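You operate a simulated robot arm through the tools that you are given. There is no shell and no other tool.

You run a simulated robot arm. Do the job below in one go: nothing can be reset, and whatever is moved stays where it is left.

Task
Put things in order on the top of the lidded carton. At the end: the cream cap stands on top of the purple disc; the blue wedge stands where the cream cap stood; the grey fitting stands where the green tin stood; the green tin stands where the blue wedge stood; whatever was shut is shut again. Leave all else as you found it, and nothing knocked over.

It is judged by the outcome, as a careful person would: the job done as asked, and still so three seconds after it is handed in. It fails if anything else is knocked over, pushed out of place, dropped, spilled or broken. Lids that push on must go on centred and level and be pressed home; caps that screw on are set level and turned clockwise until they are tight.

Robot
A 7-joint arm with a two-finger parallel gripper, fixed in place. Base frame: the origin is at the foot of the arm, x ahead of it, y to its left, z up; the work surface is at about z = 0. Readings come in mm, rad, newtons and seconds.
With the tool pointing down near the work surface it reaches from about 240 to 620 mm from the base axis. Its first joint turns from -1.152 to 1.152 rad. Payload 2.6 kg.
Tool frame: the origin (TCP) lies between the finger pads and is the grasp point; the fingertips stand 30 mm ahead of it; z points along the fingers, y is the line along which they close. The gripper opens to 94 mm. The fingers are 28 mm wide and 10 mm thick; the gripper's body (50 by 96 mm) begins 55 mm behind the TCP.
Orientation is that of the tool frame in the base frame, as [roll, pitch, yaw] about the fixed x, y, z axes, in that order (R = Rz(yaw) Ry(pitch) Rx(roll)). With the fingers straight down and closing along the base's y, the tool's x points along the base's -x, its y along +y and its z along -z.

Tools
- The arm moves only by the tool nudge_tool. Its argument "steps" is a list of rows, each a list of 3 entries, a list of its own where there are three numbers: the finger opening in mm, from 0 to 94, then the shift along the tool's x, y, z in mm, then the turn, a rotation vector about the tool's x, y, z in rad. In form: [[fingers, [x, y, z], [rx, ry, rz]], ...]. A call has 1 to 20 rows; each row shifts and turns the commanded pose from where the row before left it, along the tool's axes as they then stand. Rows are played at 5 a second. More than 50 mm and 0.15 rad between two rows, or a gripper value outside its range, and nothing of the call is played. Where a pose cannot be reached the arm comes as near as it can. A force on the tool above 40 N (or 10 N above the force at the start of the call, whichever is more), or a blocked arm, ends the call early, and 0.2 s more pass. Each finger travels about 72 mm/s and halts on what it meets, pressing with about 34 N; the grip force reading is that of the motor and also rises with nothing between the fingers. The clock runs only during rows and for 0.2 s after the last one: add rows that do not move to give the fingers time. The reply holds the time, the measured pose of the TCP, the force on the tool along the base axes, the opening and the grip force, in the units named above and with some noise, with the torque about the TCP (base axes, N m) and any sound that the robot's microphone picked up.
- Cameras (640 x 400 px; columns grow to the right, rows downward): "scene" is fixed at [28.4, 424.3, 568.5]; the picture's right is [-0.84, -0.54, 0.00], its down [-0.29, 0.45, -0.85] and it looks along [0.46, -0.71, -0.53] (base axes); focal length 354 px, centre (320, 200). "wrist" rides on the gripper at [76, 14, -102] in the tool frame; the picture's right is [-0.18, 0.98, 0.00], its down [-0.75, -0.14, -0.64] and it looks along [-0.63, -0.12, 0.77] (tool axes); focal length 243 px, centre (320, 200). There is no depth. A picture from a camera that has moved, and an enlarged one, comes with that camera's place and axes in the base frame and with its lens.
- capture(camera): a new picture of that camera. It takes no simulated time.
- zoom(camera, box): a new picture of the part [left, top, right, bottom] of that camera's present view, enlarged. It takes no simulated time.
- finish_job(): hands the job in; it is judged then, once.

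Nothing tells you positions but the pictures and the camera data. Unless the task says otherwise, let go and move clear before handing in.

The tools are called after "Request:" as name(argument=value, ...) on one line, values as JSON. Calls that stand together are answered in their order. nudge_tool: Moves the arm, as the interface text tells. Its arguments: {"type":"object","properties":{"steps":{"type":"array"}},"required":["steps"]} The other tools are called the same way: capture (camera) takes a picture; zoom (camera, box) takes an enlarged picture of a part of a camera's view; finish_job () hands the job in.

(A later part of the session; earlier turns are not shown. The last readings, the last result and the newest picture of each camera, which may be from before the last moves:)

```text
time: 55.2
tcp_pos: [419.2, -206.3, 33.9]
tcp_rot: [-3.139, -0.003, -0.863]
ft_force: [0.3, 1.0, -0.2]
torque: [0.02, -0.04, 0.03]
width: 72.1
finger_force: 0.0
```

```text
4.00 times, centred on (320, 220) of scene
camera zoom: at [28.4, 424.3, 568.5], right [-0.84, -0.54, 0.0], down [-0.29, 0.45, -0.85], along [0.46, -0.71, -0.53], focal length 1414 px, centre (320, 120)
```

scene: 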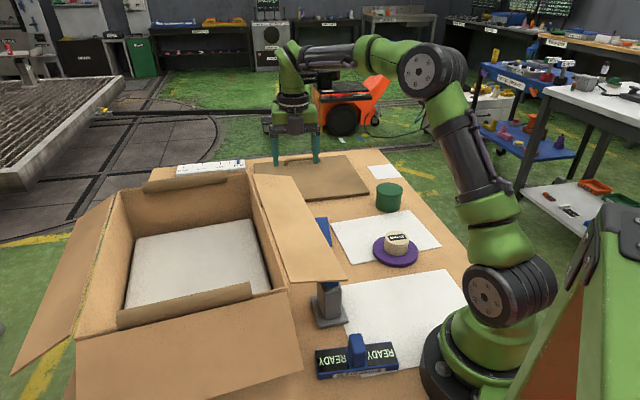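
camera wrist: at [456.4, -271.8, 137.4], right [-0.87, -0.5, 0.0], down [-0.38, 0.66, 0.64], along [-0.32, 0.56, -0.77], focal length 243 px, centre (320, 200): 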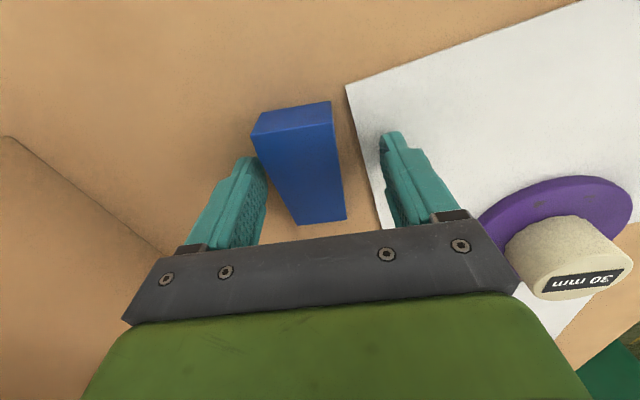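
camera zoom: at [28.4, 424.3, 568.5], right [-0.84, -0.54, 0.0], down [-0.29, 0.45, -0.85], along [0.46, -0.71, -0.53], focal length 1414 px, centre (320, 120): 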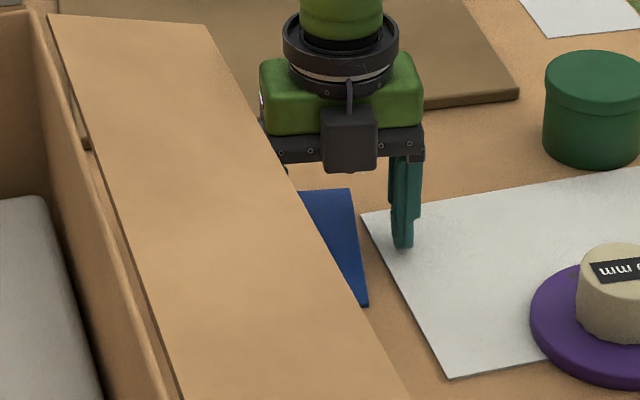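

The gripper is down beside the wedge with the flap clear. Closing gradually now.

Request:
nudge_tool(steps=[[64, [0, 0, 0], [0, 0, 0]], [60, [0, 0, 0], [0, 0, 0]], [57, [0, 0, 0], [0, 0, 0]], [54, [0, 0, 0], [0, 0, 0]], [51, [0, 0, 0], [0, 0, 0]], [48, [0, 0, 0], [0, 0, 0]], [45, [0, 0, 0], [0, 0, 0]], [42, [0, 0, 0], [0, 0, 0]], [38, [0, 0, 0], [0, 0, 0]], [32, [0, 0, 0], [0, 0, 0]], [32, [0, 0, 0], [0, 0, 0]]])

Request:
capture(camera="wrist")

```text
time: 57.6
tcp_pos: [419.5, -206.4, 34.4]
tcp_rot: [-3.14, -0.001, -0.863]
ft_force: [0.1, -0.3, 0.1]
torque: [-0.03, 0.04, 0.0]
width: 39.1
finger_force: 34.2
```

```text
taken
camera wrist: at [456.4, -271.9, 137.7], right [-0.87, -0.5, 0.0], down [-0.38, 0.66, 0.64], along [-0.32, 0.56, -0.77], focal length 243 px, centre (320, 200)
```

wrist: 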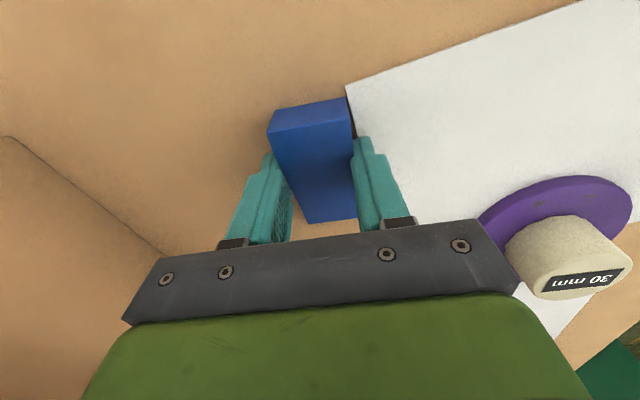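

The wedge is gripped (39 mm across), with its thick end 32 mm ahead of the TCP. I'll lift it slightly to test, then raise and back away from the flap.

Request:
nudge_tool(steps=[[32, [0, 0, -5], [0, 0, 0]], [32, [0, 0, -10], [0, 0, 0]], [32, [0, 0, 0], [0, 0, 0]]])

Request:
capture(camera="wrist")

Request:
zoom(camera="scene", box=[260, 170, 420, 270])

```text
time: 58.4
tcp_pos: [418.2, -206.0, 48.7]
tcp_rot: [-3.14, 0.0, -0.862]
ft_force: [-0.5, 0.2, -1.5]
torque: [0.04, 0.01, 0.0]
width: 39.0
finger_force: 33.8
```

```text
taken
camera wrist: at [455.8, -271.8, 152.7], right [-0.87, -0.5, 0.0], down [-0.38, 0.66, 0.64], along [-0.32, 0.56, -0.77], focal length 243 px, centre (320, 200)
```

wrist: 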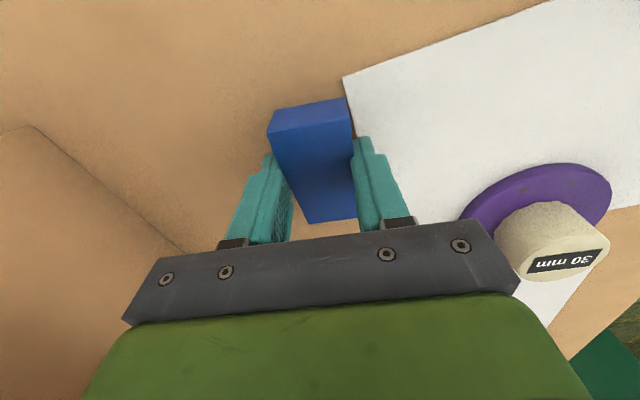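

```text
4.00 times, centred on (340, 220) of scene
camera zoom: at [28.4, 424.3, 568.5], right [-0.84, -0.54, 0.0], down [-0.29, 0.45, -0.85], along [0.46, -0.71, -0.53], focal length 1414 px, centre (240, 120)
```

zoom: 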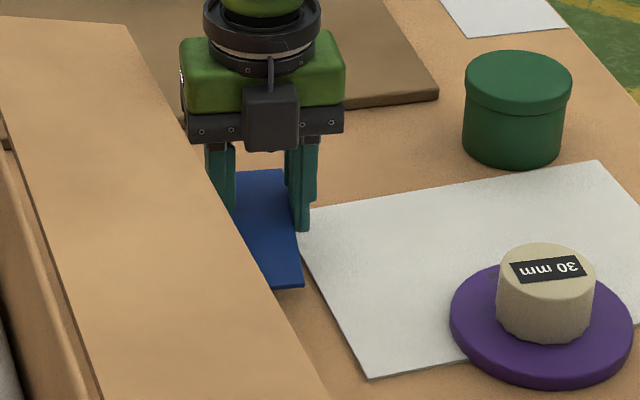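

The wedge lifts level and is held firmly. I raise it, move away from the flap, then turn.

Request:
nudge_tool(steps=[[32, [2, 12, -30], [0, 0, 0]], [32, [4, 22, -30], [0, 0, 0]], [32, [5, 25, -25], [0, 0, 0]], [32, [0, 0, 0], [0, 0, 0.1412]], [32, [0, 0, 0], [0, 0, 0.1412]], [32, [0, 0, 0], [0, 0, 0.1412]], [32, [0, 0, 0], [0, 0, 0.1412]], [32, [0, 0, 0], [0, 0, 0.1412]], [32, [0, 0, 0], [0, 0, 0.1412]], [32, [0, 0, 0], [0, 0, 0.1412]], [32, [0, 0, 0], [0, 0, 0.1412]], [32, [0, 0, 0], [0, 0, 0.1412]], [32, [0, 0, 0], [0, 0, 0.1412]], [32, [0, 0, 0], [0, 0, 0.1412]], [32, [0, 0, 0], [0, 0, 0.1412]], [32, [0, 0, 0], [0, 0, 0.1412]], [32, [0, 0, 0], [0, 0, 0]]])

Request:
capture(camera="wrist")

Request:
capture(camera="scene")

```text
time: 62.0
tcp_pos: [380.0, -251.9, 134.7]
tcp_rot: [3.141, 0.002, -2.7]
ft_force: [0.1, 1.4, 0.4]
torque: [0.01, 0.04, 0.01]
width: 39.0
finger_force: 34.2
```

```text
taken
camera wrist: at [304.1, -270.8, 237.3], right [-0.25, 0.97, 0.0], down [0.74, 0.19, 0.64], along [0.62, 0.16, -0.77], focal length 243 px, centre (320, 200)
```

wrist: 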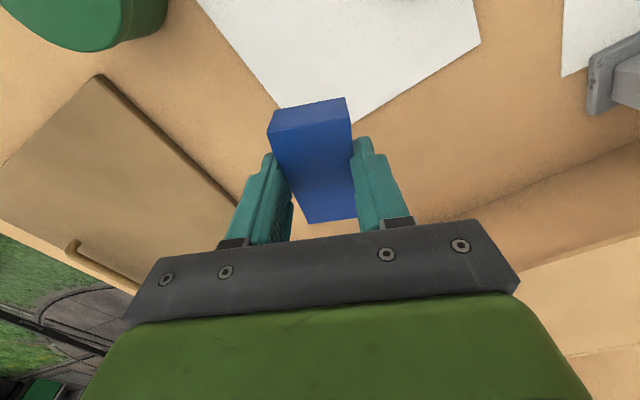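

```text
taken
```

scene: 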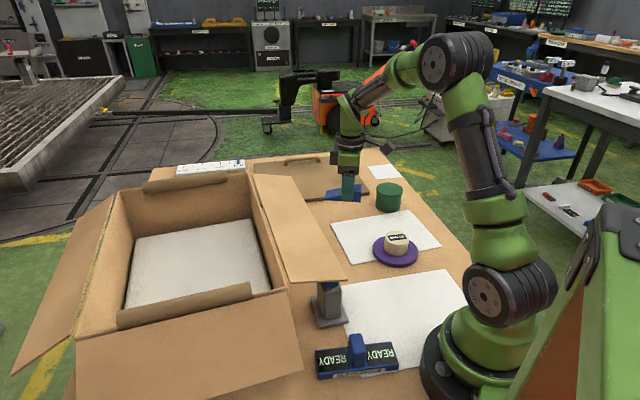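

The wedge is now oriented for its new place. I carry it over the cap's old spot (302,-106).

Request:
nudge_tool(steps=[[32, [5.1, 41.3, 0], [0, 0, 0]], [32, [5.1, 41.3, 0], [0, 0, 0]], [32, [5.1, 41.3, 0], [0, 0, 0]], [32, [5.2, 41.3, 0], [0, 0, 0]], [32, [0, 0, 30], [0, 0, 0]], [32, [0, 0, 0], [0, 0, 0]]])

Request:
capture(camera="wrist")

Request:
zoom(camera="scene", box=[260, 190, 420, 290])

```text
time: 63.4
tcp_pos: [290.5, -110.4, 102.9]
tcp_rot: [-3.141, 0.001, -2.699]
ft_force: [-0.4, 0.8, -0.7]
torque: [0.0, -0.02, 0.01]
width: 39.1
finger_force: 34.0
```

```text
taken
camera wrist: at [214.6, -129.6, 206.3], right [-0.26, 0.97, 0.0], down [0.74, 0.2, 0.64], along [0.62, 0.16, -0.77], focal length 243 px, centre (320, 200)
```

wrist: 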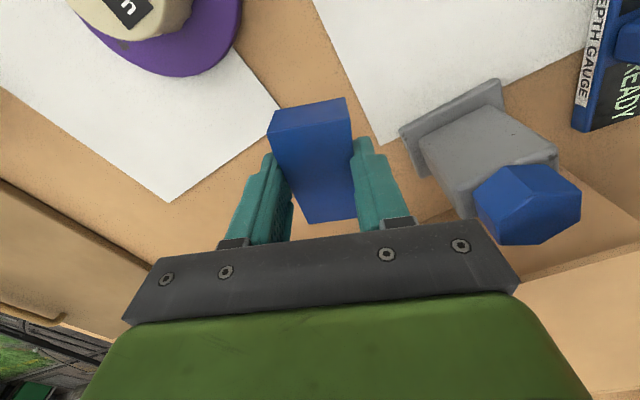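

```text
4.00 times, centred on (340, 240) of scene
camera zoom: at [28.4, 424.3, 568.5], right [-0.84, -0.54, 0.0], down [-0.29, 0.45, -0.85], along [0.46, -0.71, -0.53], focal length 1414 px, centre (240, 40)
```

zoom: 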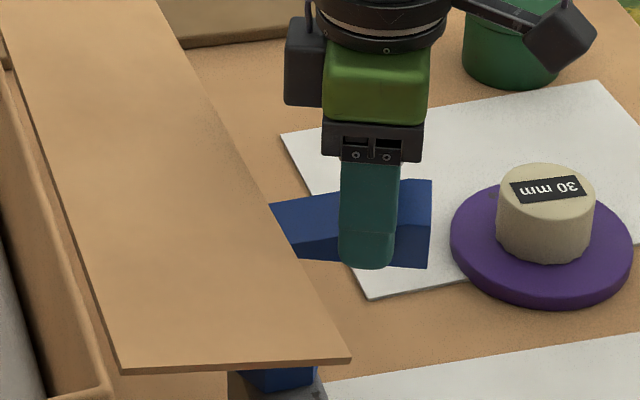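

The wedge is above the old cap spot with clear space around it. I lower it back to exactly the height at which it was gripped.

Request:
nudge_tool(steps=[[32, [0, 0, 30], [0, 0, 0]], [32, [0, 0, 25], [0, 0, 0]], [32, [0, 0, 12], [0, 0, 0]], [32, [0, 0, 2], [0, 0, 0]], [32, [0, 0, 0], [0, 0, 0]]])

Request:
capture(camera="wrist")

Request:
zoom(camera="scene", box=[280, 210, 400, 285])

```text
time: 64.6
tcp_pos: [290.4, -111.9, 34.5]
tcp_rot: [3.141, 0.002, -2.699]
ft_force: [-0.5, 0.2, -1.6]
torque: [-0.03, -0.01, 0.01]
width: 38.9
finger_force: 34.1
```

```text
taken
camera wrist: at [214.7, -130.7, 137.6], right [-0.26, 0.97, 0.0], down [0.74, 0.2, 0.64], along [0.62, 0.16, -0.77], focal length 243 px, centre (320, 200)
```

wrist: 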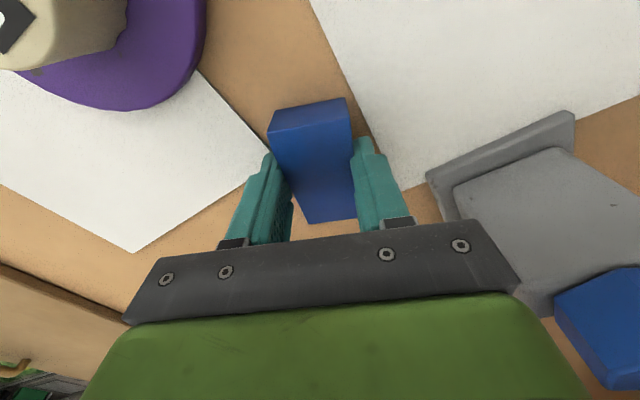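

```text
5.33 times, centred on (340, 248) of scene
camera zoom: at [28.4, 424.3, 568.5], right [-0.84, -0.54, 0.0], down [-0.29, 0.45, -0.85], along [0.46, -0.71, -0.53], focal length 1885 px, centre (213, -53)
```

zoom: 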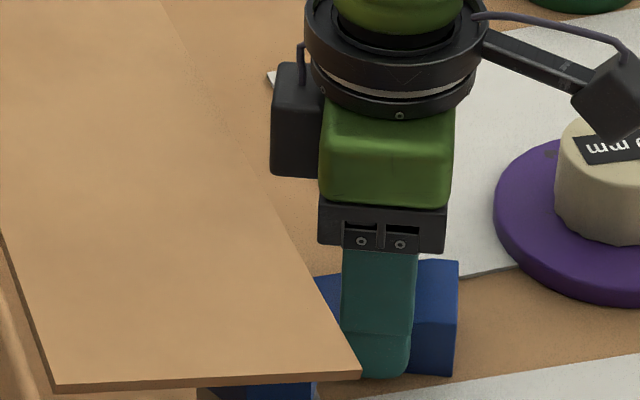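

About 1 mm remains. I lower it to touch and release.

Request:
nudge_tool(steps=[[32, [0, 0, 0.8], [0, 0, 0]], [32, [0, 0, 0], [0, 0, 0]], [46, [0, 0, 0], [0, 0, 0]], [60, [0, 0, 0], [0, 0, 0]], [64, [0, 0, 0], [0, 0, 0]], [64, [0, 0, 0], [0, 0, 0]]])

Request:
capture(camera="wrist")

```text
time: 66.0
tcp_pos: [290.7, -112.3, 34.8]
tcp_rot: [3.141, 0.003, -2.698]
ft_force: [-0.6, 0.5, -0.1]
torque: [0.02, 0.02, 0.04]
width: 63.9
finger_force: 0.0
```

```text
taken
camera wrist: at [214.9, -130.9, 137.3], right [-0.26, 0.97, 0.0], down [0.74, 0.2, 0.64], along [0.62, 0.16, -0.77], focal length 243 px, centre (320, 200)
```

wrist: 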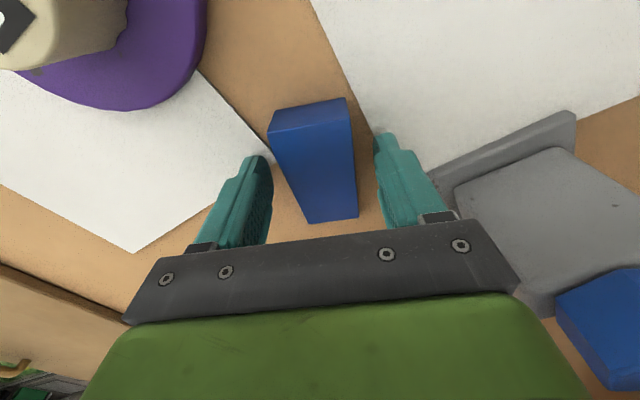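

The wedge stands on the spot and is released. I rise straight up and verify its position.

Request:
nudge_tool(steps=[[66, [0, 0, -20], [0, 0, 0]], [66, [0, 0, -45], [0, 0, 0]], [66, [0, 0, -45], [0, 0, 0]], [66, [0, 0, -45], [0, 0, 0]], [66, [0, 0, 0], [0, 0, 0]]])

Request:
zoom(camera="wrist", box=[200, 0, 440, 150])

Request:
capture(camera="scene")

```text
time: 67.2
tcp_pos: [291.5, -111.3, 191.5]
tcp_rot: [-3.141, 0.002, -2.698]
ft_force: [0.4, -0.1, 0.1]
torque: [0.01, 0.03, 0.0]
width: 66.1
finger_force: 0.0
```

```text
2.67 times, centred on (320, 75) of wrist
camera zoom: at [215.6, -130.7, 293.9], right [-0.26, 0.97, 0.0], down [0.74, 0.2, 0.64], along [0.62, 0.16, -0.77], focal length 647 px, centre (320, 533)
```

zoom: 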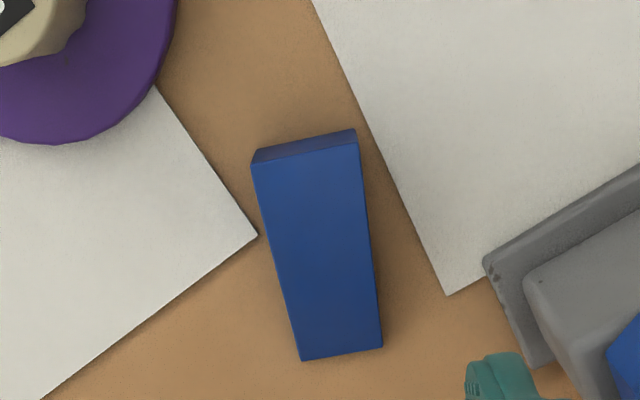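

```text
taken
```

scene: 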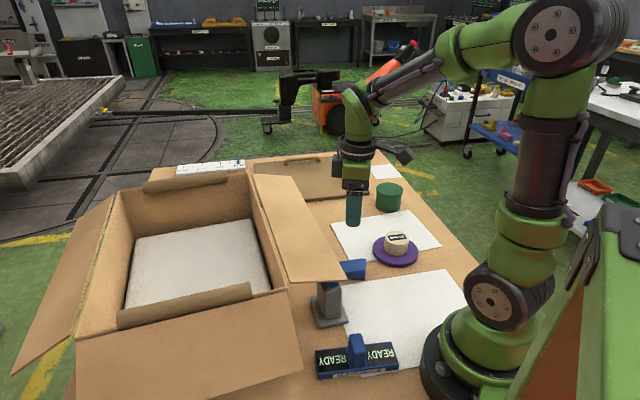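

The wedge is upright at about (300,-105.5), within 2 mm of the cap's old spot. Next I go to the green tin and turn to the flap-aligned yaw.

Request:
nudge_tool(steps=[[94, [13.7, -41.9, 0], [0, 0, 0]], [94, [13.7, -41.9, 0], [0, 0, 0]], [94, [13.7, -41.9, 0], [0, 0, 0]], [94, [13.7, -41.9, 0], [0, 0, 0]], [94, [13.7, -41.9, 0], [0, 0, 0]], [94, [13.6, -42.0, 0], [0, 0, 0]], [94, [13.6, -42.0, 0], [0, 0, 0]], [94, [0, 0, 0], [0, 0, -0.118]], [94, [0, 0, 0], [0, 0, -0.118]], [94, [0, 0, 0], [0, 0, -0.118]], [94, [0, 0, 0], [0, 0, -0.119]], [94, [0, 0, 50], [0, 0, 0]], [94, [0, 0, 0], [0, 0, 0]]])

Request:
zoom(camera="wrist", box=[200, 0, 440, 150])

Request:
capture(camera="wrist")

```text
time: 70.0
tcp_pos: [330.8, -418.5, 139.3]
tcp_rot: [-3.141, 0.002, -2.225]
ft_force: [0.0, 0.1, 0.4]
torque: [0.0, 0.04, -0.01]
width: 94.2
finger_force: 0.1
```

```text
2.67 times, centred on (320, 75) of wrist
camera zoom: at [271.2, -469.9, 241.6], right [-0.67, 0.74, 0.0], down [0.57, 0.51, 0.64], along [0.48, 0.43, -0.77], focal length 647 px, centre (320, 533)
```

zoom: 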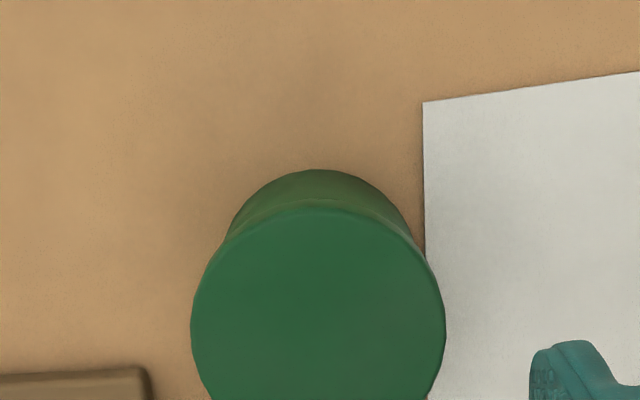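

```text
taken
camera wrist: at [271.2, -469.9, 241.6], right [-0.67, 0.74, 0.0], down [0.57, 0.51, 0.64], along [0.48, 0.43, -0.77], focal length 243 px, centre (320, 200)
```

wrist: 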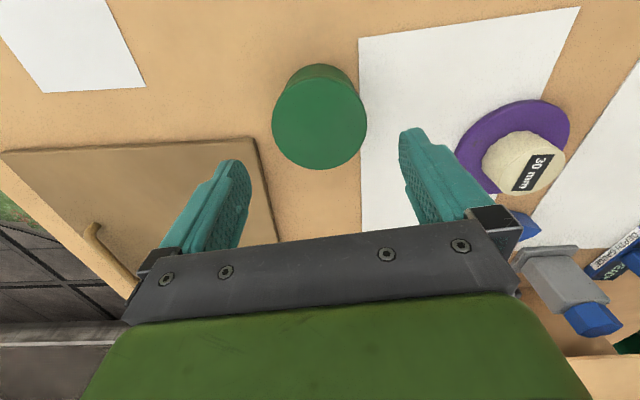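

The tin is centred about 3.5 mm ahead of the TCP. I'll correct, lean the gripper 0.12 rad away from the flap side (for the later placing), and descend partway around the tin.

Request:
nudge_tool(steps=[[94, [-3.5, -1, 0], [0, 0, 0]], [94, [0, 0, 0], [0, -0.12, 0]], [94, [4.8, 0, 39.7], [0, 0, 0]], [94, [2.4, 0, 19.9], [0, 0, 0]], [94, [0, 0, 0], [0, 0, 0]]])

Request:
capture(camera="wrist")

Request:
zoom(camera="scene", box=[320, 140, 480, 240])

```text
time: 71.2
tcp_pos: [333.6, -416.0, 80.3]
tcp_rot: [-3.138, 0.122, -2.226]
ft_force: [-0.4, -0.6, -0.1]
torque: [0.01, 0.04, 0.04]
width: 94.3
finger_force: 0.0
```

```text
taken
camera wrist: at [267.6, -477.4, 173.0], right [-0.67, 0.74, 0.02], down [0.52, 0.45, 0.73], along [0.53, 0.5, -0.68], focal length 243 px, centre (320, 200)
```

wrist: 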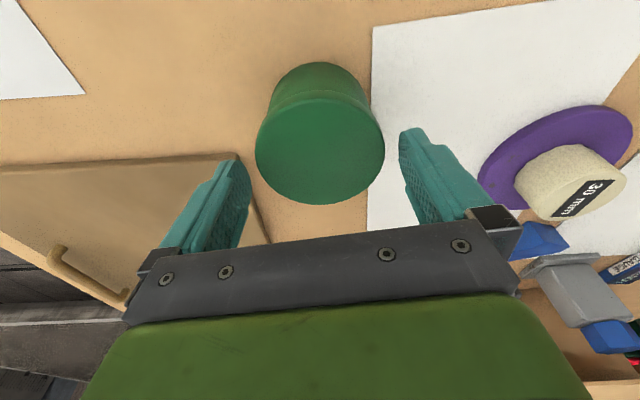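

```text
4.00 times, centred on (400, 190) of scene
camera zoom: at [28.4, 424.3, 568.5], right [-0.84, -0.54, 0.0], down [-0.29, 0.45, -0.85], along [0.46, -0.71, -0.53], focal length 1414 px, centre (0, 240)
```

zoom: 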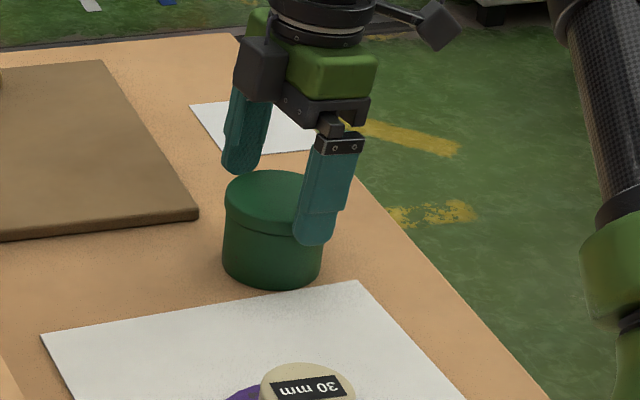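

The tin is well centred between the fingers. Down to gripping height.

Request:
nudge_tool(steps=[[94, [3.6, 0, 29.8], [0, 0, 0]], [94, [1.7, 0, 13.9], [0, 0, 0]], [94, [0, 0, 0], [0, 0, 0]]])

Request:
capture(camera="wrist")

Request:
zoom(camera="scene", box=[340, 160, 460, 235])

```text
time: 72.0
tcp_pos: [334.4, -415.3, 34.9]
tcp_rot: [-3.139, 0.118, -2.225]
ft_force: [-0.5, 0.1, -0.6]
torque: [-0.01, 0.02, -0.02]
width: 94.1
finger_force: 0.0
```

```text
taken
camera wrist: at [267.9, -475.9, 128.1], right [-0.67, 0.74, 0.02], down [0.52, 0.45, 0.73], along [0.53, 0.5, -0.68], focal length 243 px, centre (320, 200)
```

wrist: 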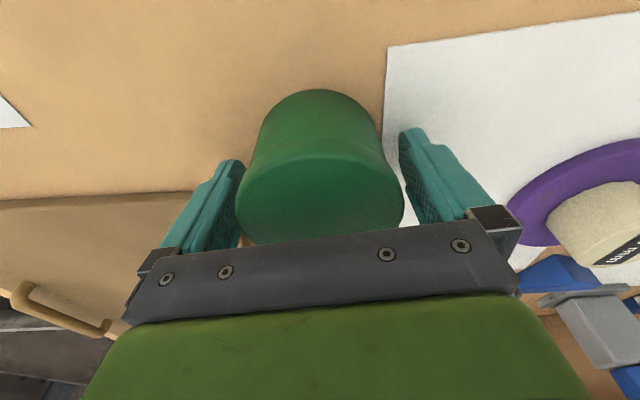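

```text
5.33 times, centred on (400, 198) of scene
camera zoom: at [28.4, 424.3, 568.5], right [-0.84, -0.54, 0.0], down [-0.29, 0.45, -0.85], along [0.46, -0.71, -0.53], focal length 1885 px, centre (-107, 213)
```

zoom: 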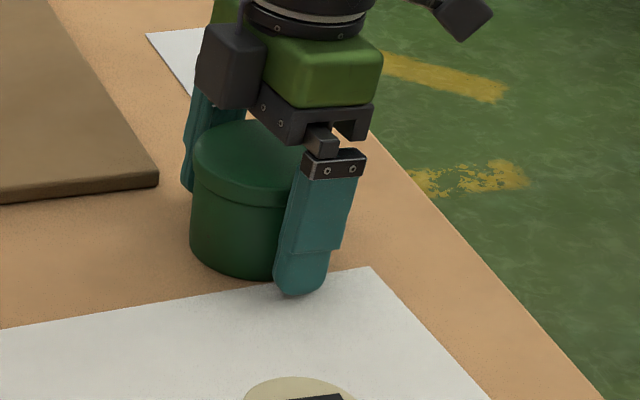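

Clear on both sides. I close on the tin and make a tiny test lift, watching that the lid and body stay together.

Request:
nudge_tool(steps=[[84, [0, 0, 0], [0, 0, 0]], [78, [0, 0, 0], [0, 0, 0]], [74, [0, 0, 0], [0, 0, 0]], [66, [0, 0, 0], [0, 0, 0]], [66, [0, 0, 0], [0, 0, 0]]])

Request:
capture(camera="wrist")

Request:
zoom(camera="scene", box=[340, 160, 460, 235])

```text
time: 73.2
tcp_pos: [334.0, -415.7, 35.2]
tcp_rot: [-3.14, 0.119, -2.225]
ft_force: [0.9, -0.7, 0.4]
torque: [0.03, 0.04, 0.02]
width: 75.1
finger_force: 34.5
```

```text
taken
camera wrist: at [267.9, -475.9, 128.3], right [-0.67, 0.74, 0.02], down [0.52, 0.45, 0.73], along [0.53, 0.5, -0.68], focal length 243 px, centre (320, 200)
```

wrist: 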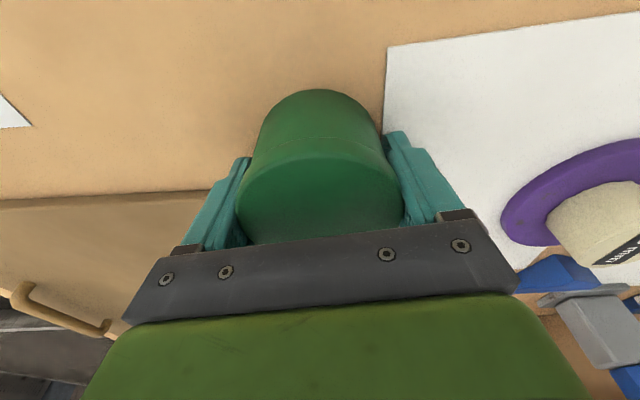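

```text
5.33 times, centred on (400, 198) of scene
camera zoom: at [28.4, 424.3, 568.5], right [-0.84, -0.54, 0.0], down [-0.29, 0.45, -0.85], along [0.46, -0.71, -0.53], focal length 1885 px, centre (-107, 213)
```

zoom: 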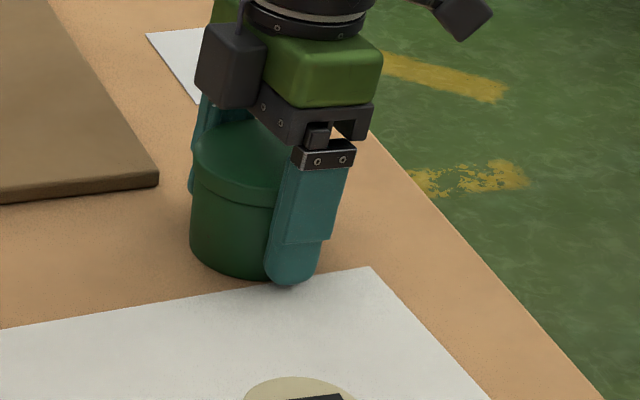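

Gripped at 75 mm. Test lift of 5 mm.

Request:
nudge_tool(steps=[[66, [-0.3, 0, -2.5], [0, 0, 0]], [66, [-0.3, 0, -2.5], [0, 0, 0]], [66, [0, 0, 0], [0, 0, 0]]])

Request:
capture(camera="wrist")

Request:
zoom(camera="scene", box=[340, 160, 460, 235])

```text
time: 74.0
tcp_pos: [333.0, -416.4, 40.2]
tcp_rot: [-3.139, 0.121, -2.225]
ft_force: [0.0, -0.4, -2.1]
torque: [-0.02, -0.03, 0.06]
width: 75.4
finger_force: 34.2
```

```text
taken
camera wrist: at [267.8, -476.3, 133.6], right [-0.67, 0.74, 0.02], down [0.52, 0.45, 0.73], along [0.53, 0.5, -0.68], focal length 243 px, centre (320, 200)
```

wrist: 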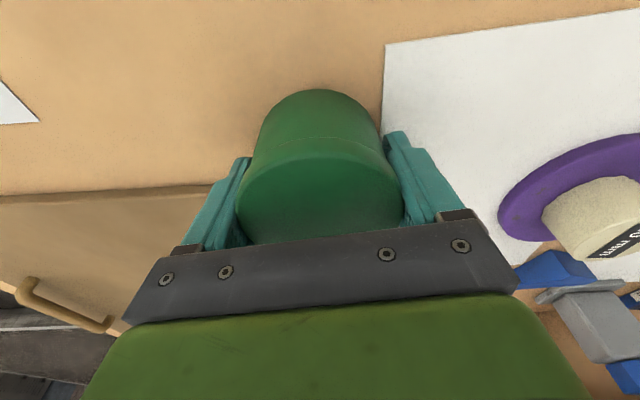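

```text
5.33 times, centred on (400, 198) of scene
camera zoom: at [28.4, 424.3, 568.5], right [-0.84, -0.54, 0.0], down [-0.29, 0.45, -0.85], along [0.46, -0.71, -0.53], focal length 1885 px, centre (-107, 213)
```

zoom: 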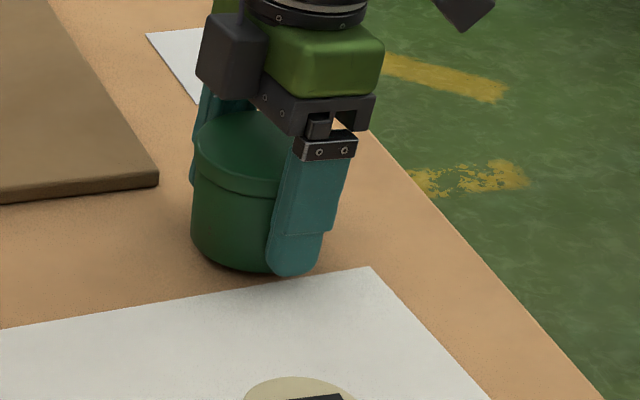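

The tin and lid rise together and the grip is centred, giving the tin's old spot as about (333.8,-415.8). I raise it and carry it over the wedge's old spot (416,-190).

Request:
nudge_tool(steps=[[66, [-4.8, 0, -39.7], [0, 0, 0]], [66, [-4.8, 0, -39.7], [0, 0, 0]], [66, [-37.9, 12.05, 4.57], [0, 0, 0]], [66, [-37.9, 12.05, 4.57], [0, 0, 0]], [66, [-37.9, 12.05, 4.57], [0, 0, 0]], [66, [-37.9, 12.05, 4.57], [0, 0, 0]], [66, [-37.9, 12.05, 4.57], [0, 0, 0]], [66, [-37.9, 12.05, 4.57], [0, 0, 0]], [66, [0, 0, 0], [0, 0, 0]]])

Request:
capture(camera="wrist")

Request:
zoom(camera="scene", box=[240, 150, 400, 250])

```text
time: 76.0
tcp_pos: [414.1, -189.0, 120.2]
tcp_rot: [-3.141, 0.12, -2.226]
ft_force: [-0.3, 0.3, -2.1]
torque: [0.01, -0.02, 0.03]
width: 75.1
finger_force: 34.3
```

```text
taken
camera wrist: at [348.4, -249.5, 213.8], right [-0.67, 0.74, 0.02], down [0.52, 0.45, 0.73], along [0.53, 0.5, -0.68], focal length 243 px, centre (320, 200)
```

wrist: 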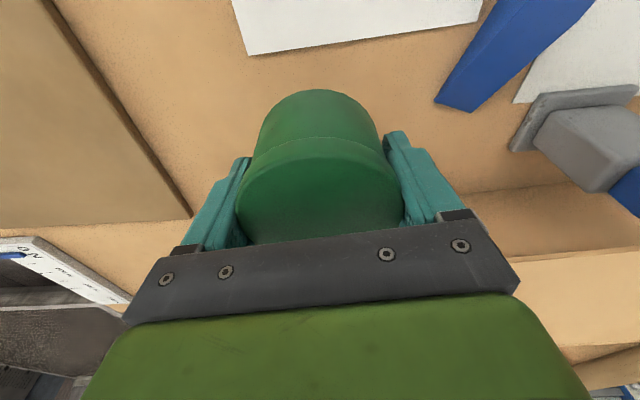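

```text
4.00 times, centred on (320, 200) of scene
camera zoom: at [28.4, 424.3, 568.5], right [-0.84, -0.54, 0.0], down [-0.29, 0.45, -0.85], along [0.46, -0.71, -0.53], focal length 1414 px, centre (320, 200)
```

zoom: 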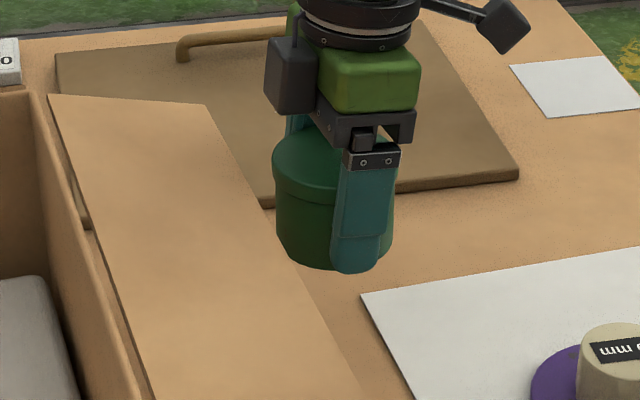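

The tin hangs above the wedge's old spot. A small correction, then I lower it to the ground height.

Request:
nudge_tool(steps=[[66, [0, -1.2, 0], [0, 0, 0]], [66, [4.8, 0, 39.7], [0, 0, 0]], [66, [3.6, 0, 29.8], [0, 0, 0]], [66, [0, 0, 0], [0, 0, 0]]])

Request:
zoom(camera="scene", box=[240, 150, 400, 250])

Request:
capture(camera="wrist")

```text
time: 77.0
tcp_pos: [416.5, -191.1, 48.9]
tcp_rot: [-3.141, 0.123, -2.225]
ft_force: [-0.6, -0.2, -2.2]
torque: [-0.01, -0.01, 0.01]
width: 75.2
finger_force: 34.4
```

```text
4.00 times, centred on (320, 200) of scene
camera zoom: at [28.4, 424.3, 568.5], right [-0.84, -0.54, 0.0], down [-0.29, 0.45, -0.85], along [0.46, -0.71, -0.53], focal length 1414 px, centre (320, 200)
```

zoom: 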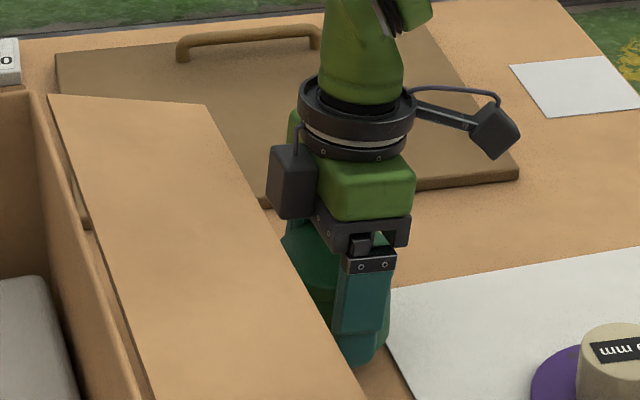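

```text
taken
camera wrist: at [349.7, -251.3, 142.3], right [-0.67, 0.74, 0.02], down [0.52, 0.45, 0.73], along [0.53, 0.5, -0.68], focal length 243 px, centre (320, 200)
```

wrist: 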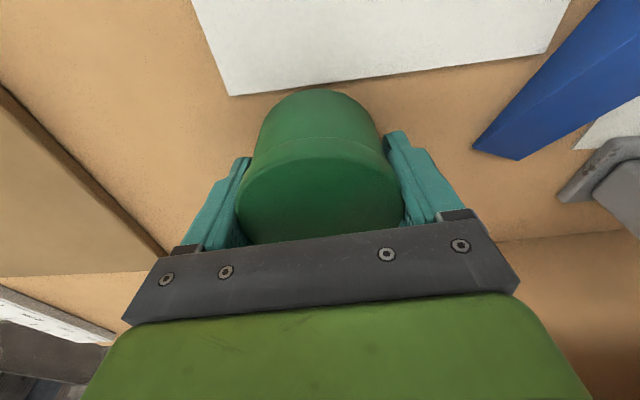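

The gripper stays clear of the flap. Remaining 15 mm down.

Request:
nudge_tool(steps=[[66, [1.2, 0, 9.9], [0, 0, 0]], [66, [0.36, 0, 2.98], [0, 0, 0]], [66, [0.12, 0, 1.0], [0, 0, 0]], [66, [0, 0, 0], [0, 0, 0]]])

```text
time: 78.0
tcp_pos: [415.8, -190.4, 36.7]
tcp_rot: [-3.14, 0.119, -2.225]
ft_force: [0.1, 0.8, -1.5]
torque: [-0.02, -0.04, -0.01]
width: 75.1
finger_force: 34.6
```

Request:
nudge_tool(steps=[[66, [0.1, 0, 0.8], [0, 0, 0]], [66, [0, 0, 0], [0, 0, 0]]])

Request:
capture(camera="wrist")

```text
time: 78.6
tcp_pos: [415.5, -191.6, 35.3]
tcp_rot: [-3.14, 0.122, -2.225]
ft_force: [0.1, -0.1, -2.2]
torque: [0.02, 0.03, -0.03]
width: 74.9
finger_force: 34.6
```

```text
taken
camera wrist: at [349.7, -251.4, 128.7], right [-0.67, 0.74, 0.02], down [0.52, 0.45, 0.73], along [0.53, 0.5, -0.68], focal length 243 px, centre (320, 200)
```

wrist: 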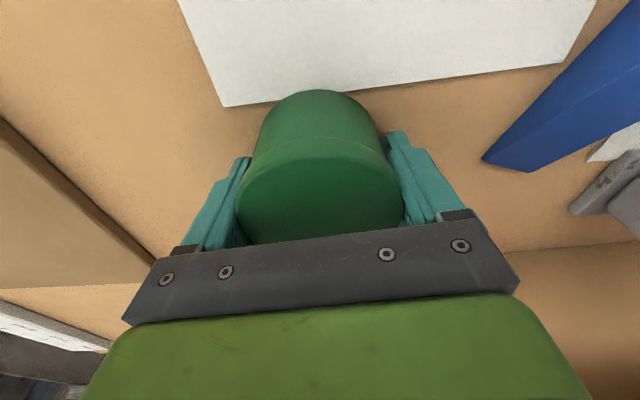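

Still carrying its full weight, so just off the surface. Half a millimetre more, then release.

Request:
nudge_tool(steps=[[66, [0.06, 0, 0.5], [0, 0, 0]], [66, [0, 0, 0], [0, 0, 0]]])

```text
time: 79.2
tcp_pos: [416.6, -191.0, 36.7]
tcp_rot: [-3.139, 0.121, -2.226]
ft_force: [-1.3, 0.3, 2.2]
torque: [0.04, 0.14, -0.01]
width: 75.4
finger_force: 34.4
```

It has touched down lightly. I open the fingers.

Request:
nudge_tool(steps=[[78, [0, 0, 0], [0, 0, 0]], [84, [0, 0, 0], [0, 0, 0]], [94, [0, 0, 0], [0, 0, 0]], [94, [0, 0, 0], [0, 0, 0]]])

Request:
capture(camera="wrist")

Request:
zoom(camera="scene", box=[240, 170, 400, 270])

```text
time: 80.2
tcp_pos: [414.7, -190.9, 36.5]
tcp_rot: [-3.139, 0.121, -2.227]
ft_force: [0.6, 0.1, 0.8]
torque: [-0.03, 0.04, 0.0]
width: 93.9
finger_force: 0.1
```

```text
taken
camera wrist: at [349.8, -251.2, 128.2], right [-0.67, 0.74, 0.02], down [0.52, 0.45, 0.73], along [0.53, 0.5, -0.68], focal length 243 px, centre (320, 200)
```

wrist: 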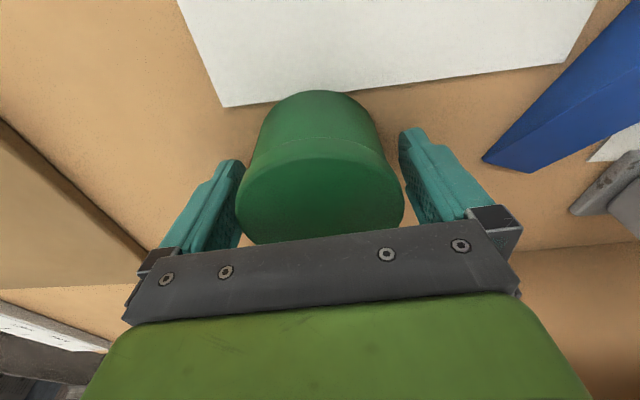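

```text
4.00 times, centred on (320, 220) of scene
camera zoom: at [28.4, 424.3, 568.5], right [-0.84, -0.54, 0.0], down [-0.29, 0.45, -0.85], along [0.46, -0.71, -0.53], focal length 1414 px, centre (320, 120)
```

zoom: 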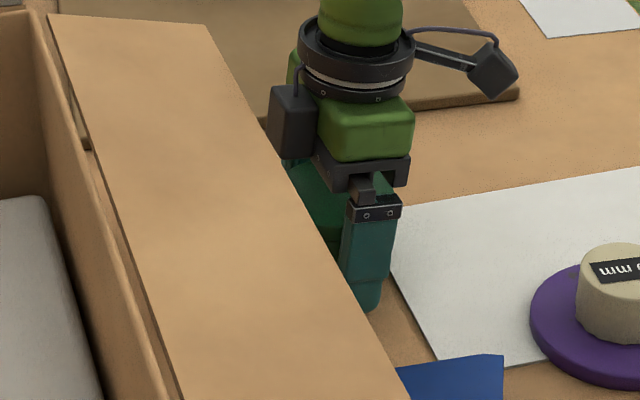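

The tin stands at the wedge's old spot. I rise straight up, straighten the tool, and check.

Request:
nudge_tool(steps=[[94, [-2.4, 0, -19.9], [0, 0, 0]], [94, [-4.8, 0, -39.7], [0, 0, 0]], [94, [-4.8, 0, -39.7], [0, 0, 0]], [94, [-4.8, 0, -39.7], [0, 0, 0]], [94, [-4.8, 0, -39.7], [0, 0, 0]], [94, [0, 0, 0], [0, 0.12, 0]], [94, [0, 0, 0], [0, 0, 0]]])

Request:
capture(camera="wrist")

Request:
zoom(camera="wrist", box=[200, 0, 440, 150])

Request:
capture(camera="scene")

```text
time: 81.8
tcp_pos: [416.2, -191.7, 218.6]
tcp_rot: [-3.14, 0.0, -2.227]
ft_force: [-0.9, 0.9, -0.3]
torque: [-0.03, -0.01, 0.04]
width: 94.0
finger_force: 0.1
```

```text
taken
camera wrist: at [357.9, -242.4, 320.1], right [-0.67, 0.74, 0.0], down [0.57, 0.51, 0.64], along [0.48, 0.43, -0.77], focal length 243 px, centre (320, 200)
```

wrist: 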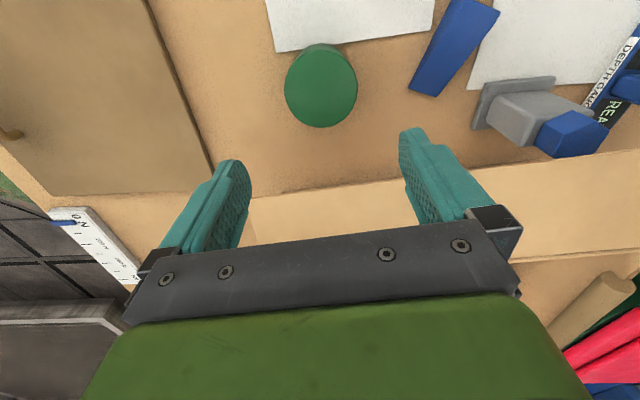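

```text
2.67 times, centred on (320, 75) of wrist
camera zoom: at [357.9, -242.4, 320.1], right [-0.67, 0.74, 0.0], down [0.57, 0.51, 0.64], along [0.48, 0.43, -0.77], focal length 647 px, centre (320, 533)
```

zoom: 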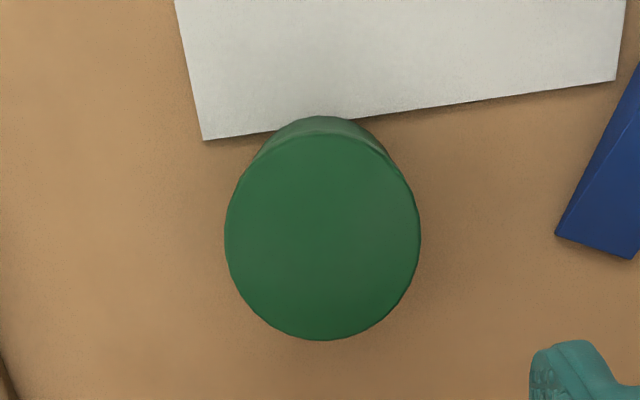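

```text
taken
```

scene: 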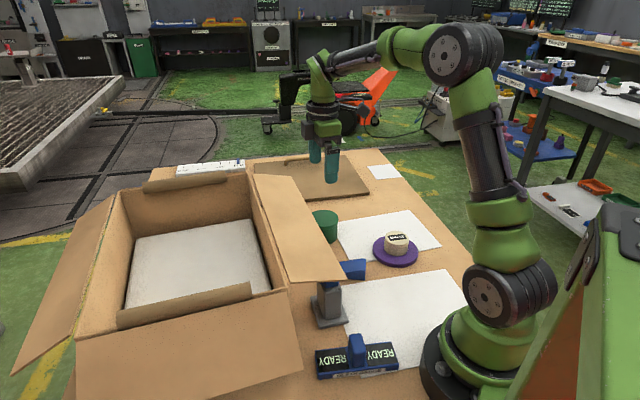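

The tin stands upright with its lid on, about (416,-191.5). Now for the grey fitting: I measure it closely from here first.

Request:
zoom(camera="wrist", box=[440, 50, 640, 175])

Request:
zoom(camera="scene", box=[290, 260, 386, 335])

```text
3.20 times, centred on (540, 112) of wrist
camera zoom: at [357.9, -242.4, 320.1], right [-0.67, 0.74, 0.0], down [0.57, 0.51, 0.64], along [0.48, 0.43, -0.77], focal length 776 px, centre (-384, 480)
```

zoom: 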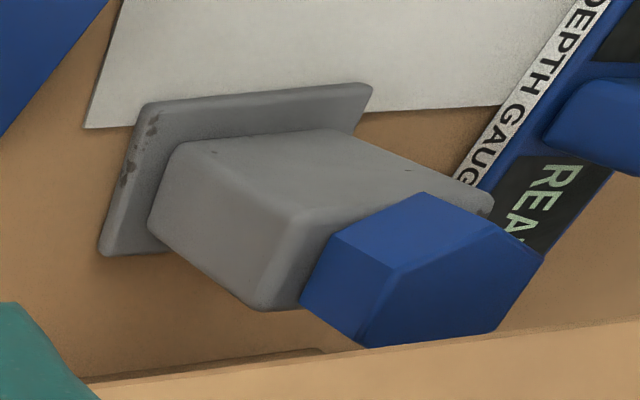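

```text
5.33 times, centred on (338, 298) of scene
camera zoom: at [28.4, 424.3, 568.5], right [-0.84, -0.54, 0.0], down [-0.29, 0.45, -0.85], along [0.46, -0.71, -0.53], focal length 1885 px, centre (224, -320)
```

zoom: 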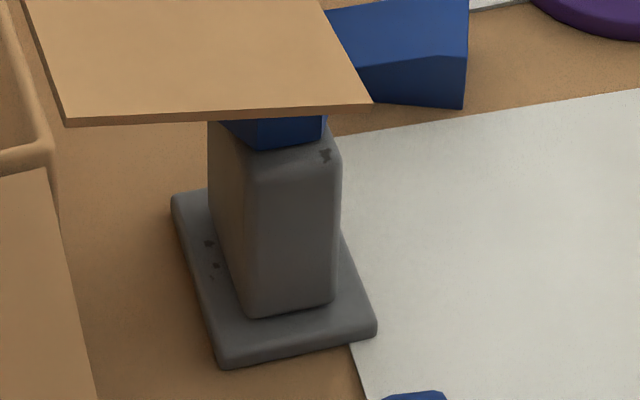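

The fitting's centre is about (274,7), long side at -43°, block 46×33 mm. I'll turn the gripper round (camera side toward the box) high above everything, for a leaning approach from outside the flap.

Request:
nudge_tool(steps=[[94, [0, 0, -20], [0, 0, 0.1468]], [94, [0, 0, -20], [0, 0, 0.1468]], [94, [0, 0, 0], [0, 0, 0.1468]], [94, [0, 0, 0], [0, 0, 0.1468]], [94, [0, 0, 0], [0, 0, 0.1468]], [94, [0, 0, 0], [0, 0, 0.1468]], [94, [0, 0, 0], [0, 0, 0.1468]], [94, [0, 0, 0], [0, 0, 0.1468]], [94, [0, 0, 0], [0, 0, 0.1468]], [94, [0, 0, 0], [0, 0, 0.1468]], [94, [0, 0, 0], [0, 0, 0.1468]], [94, [0, 0, 0], [0, 0, 0.1468]], [94, [0, 0, 0], [0, 0, 0.1468]], [94, [0, 0, 0], [0, 0, 0.1468]], [94, [0, 0, 0], [0, 0, 0.1468]], [94, [0, 0, 0], [0, 0, 0.1468]], [94, [0, 0, 0], [0, 0, 0.1468]], [94, [0, 0, 0], [0, 0, 0.1468]], [94, [0, 0, 0], [0, 0, 0.1468]], [94, [0, 0, 0], [0, 0, 0.1468]]])

Request:
nudge_tool(steps=[[94, [0, 0, 0], [0, 0, 0.1468]], [94, [0, 0, 0], [0, 0, 0.1468]], [94, [0, 0, 0], [0, 0, 0]]])

```text
time: 86.0
tcp_pos: [415.4, -190.2, 255.6]
tcp_rot: [3.14, -0.001, 1.118]
ft_force: [0.8, 0.7, -0.4]
torque: [0.01, 0.02, -0.02]
width: 94.0
finger_force: 0.0
```

```text
time: 86.8
tcp_pos: [416.1, -190.9, 255.5]
tcp_rot: [3.139, -0.001, 0.826]
ft_force: [1.2, 1.0, 0.5]
torque: [0.02, -0.02, 0.05]
width: 94.0
finger_force: 0.1
```

Yaw 0.826 rad reached. I tilt the tool by 0.5 rad up here and travel partway toward the fitting to test reach.

Request:
nudge_tool(steps=[[94, [0, 0, 0], [0, 0.125, 0]], [94, [0, 0, 0], [0, 0.125, 0]], [94, [0, 0, 0], [0, 0.125, 0]], [94, [0, 0, 0], [0, 0.125, 0]], [94, [0, -39.8, 0], [0, 0, 0]], [94, [0, -39.8, 0], [0, 0, 0]], [94, [0, -39.8, 0], [0, 0, 0]], [94, [0, 0, 0], [0, 0, 0]]])

Request:
capture(camera="scene")

Request:
capture(camera="wrist")

```text
time: 88.6
tcp_pos: [326.3, -109.2, 255.0]
tcp_rot: [3.14, -0.501, 0.828]
ft_force: [-0.1, 0.4, 0.3]
torque: [0.02, 0.0, 0.02]
width: 94.2
finger_force: 0.2
```

```text
taken
```

scene: 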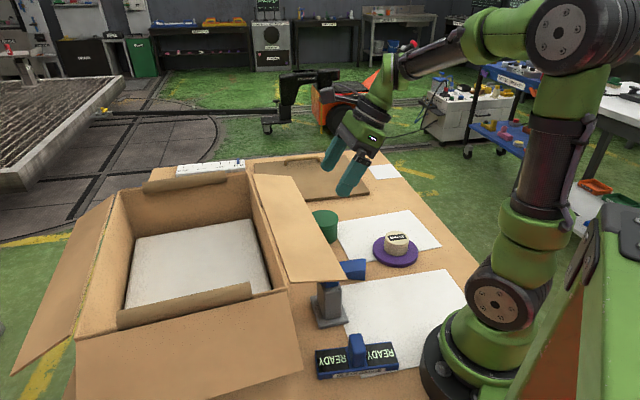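

```text
taken
camera wrist: at [348.6, -105.1, 382.4], right [0.62, -0.78, -0.09], down [-0.76, -0.62, 0.2], along [-0.21, -0.06, -0.98], focal length 243 px, centre (320, 200)
```

wrist: 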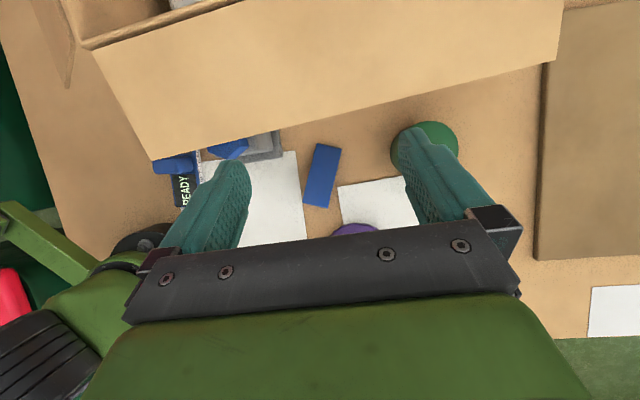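

Reach is fine so far. I continue toward the fitting at the same height.

Request:
nudge_tool(steps=[[94, [1.5, -39.1, 0.8], [0, 0, 0]], [94, [1.5, -39.1, 0.8], [0, 0, 0]], [94, [1.4, -39.1, 0.8], [0, 0, 0]], [94, [0, 0, 0], [0, 0, 0]]])

Request:
capture(camera="scene")

Request:
capture(camera="wrist")

```text
time: 89.6
tcp_pos: [242.9, -26.8, 255.2]
tcp_rot: [3.141, -0.501, 0.829]
ft_force: [-0.3, -0.6, 1.1]
torque: [-0.01, 0.03, -0.05]
width: 94.0
finger_force: 0.0
```

```text
taken
```

scene: 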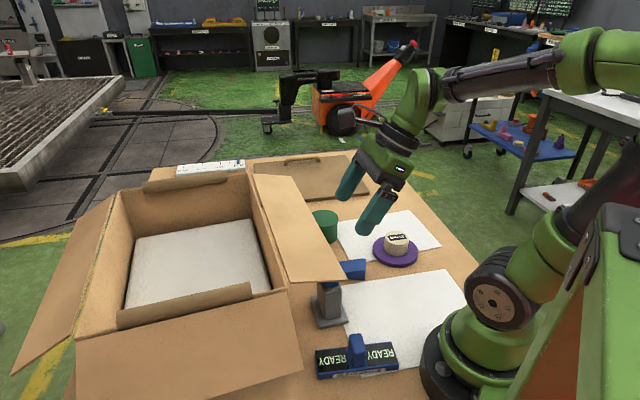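

```text
taken
camera wrist: at [265.2, -22.6, 381.4], right [0.62, -0.78, -0.09], down [-0.76, -0.62, 0.2], along [-0.21, -0.06, -0.98], focal length 243 px, centre (320, 200)
```

wrist: 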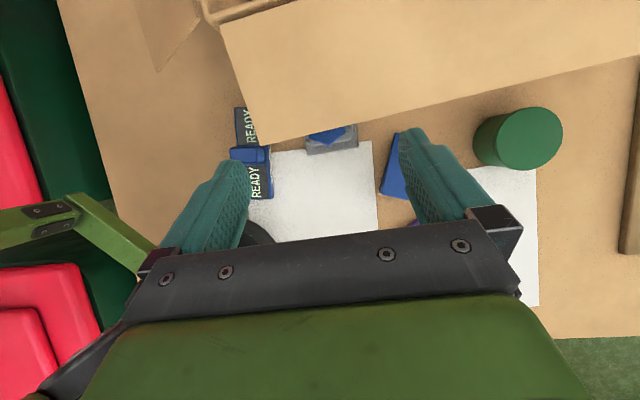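

Reach still holds, and the flap edge is confirmed running from (218,44) to (472,-165). I descend in stages just outside the flap, watching reach and clearance.

Request:
nudge_tool(steps=[[94, [0, 0.7, 0], [0, 0, 0]], [94, [-19.2, 0, 35.1], [0, 0, 0]], [94, [-19.2, 0, 35.1], [0, 0, 0]], [94, [0, 0, 0], [0, 0, 0]]])

Request:
capture(camera="scene")

Request:
capture(camera="wrist")

```text
time: 90.6
tcp_pos: [244.2, -29.0, 176.2]
tcp_rot: [3.14, -0.5, 0.828]
ft_force: [-0.9, 0.3, -0.1]
torque: [0.04, 0.03, -0.02]
width: 94.2
finger_force: 0.1
```

```text
taken
```

scene: 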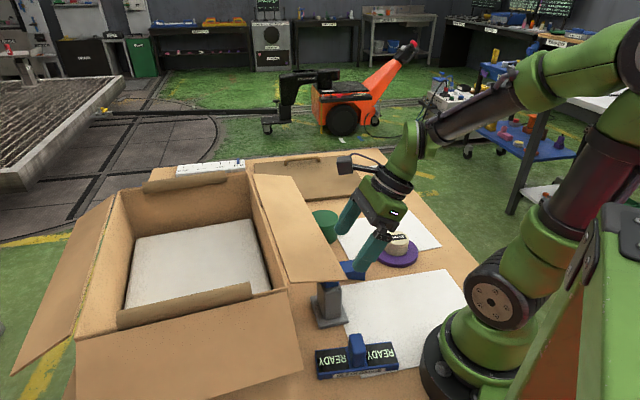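

```text
taken
camera wrist: at [265.6, -23.8, 303.5], right [0.62, -0.78, -0.09], down [-0.76, -0.62, 0.2], along [-0.21, -0.06, -0.98], focal length 243 px, centre (320, 200)
```

wrist: 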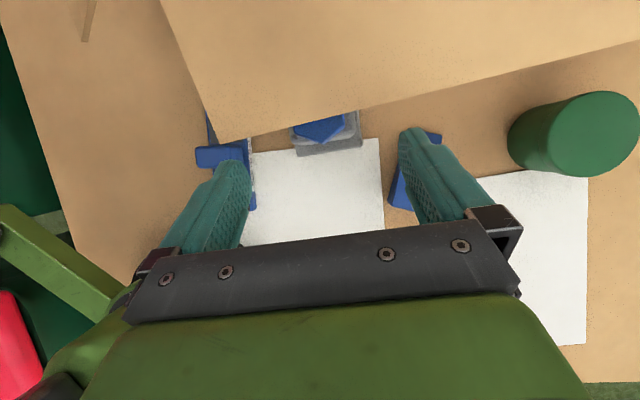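

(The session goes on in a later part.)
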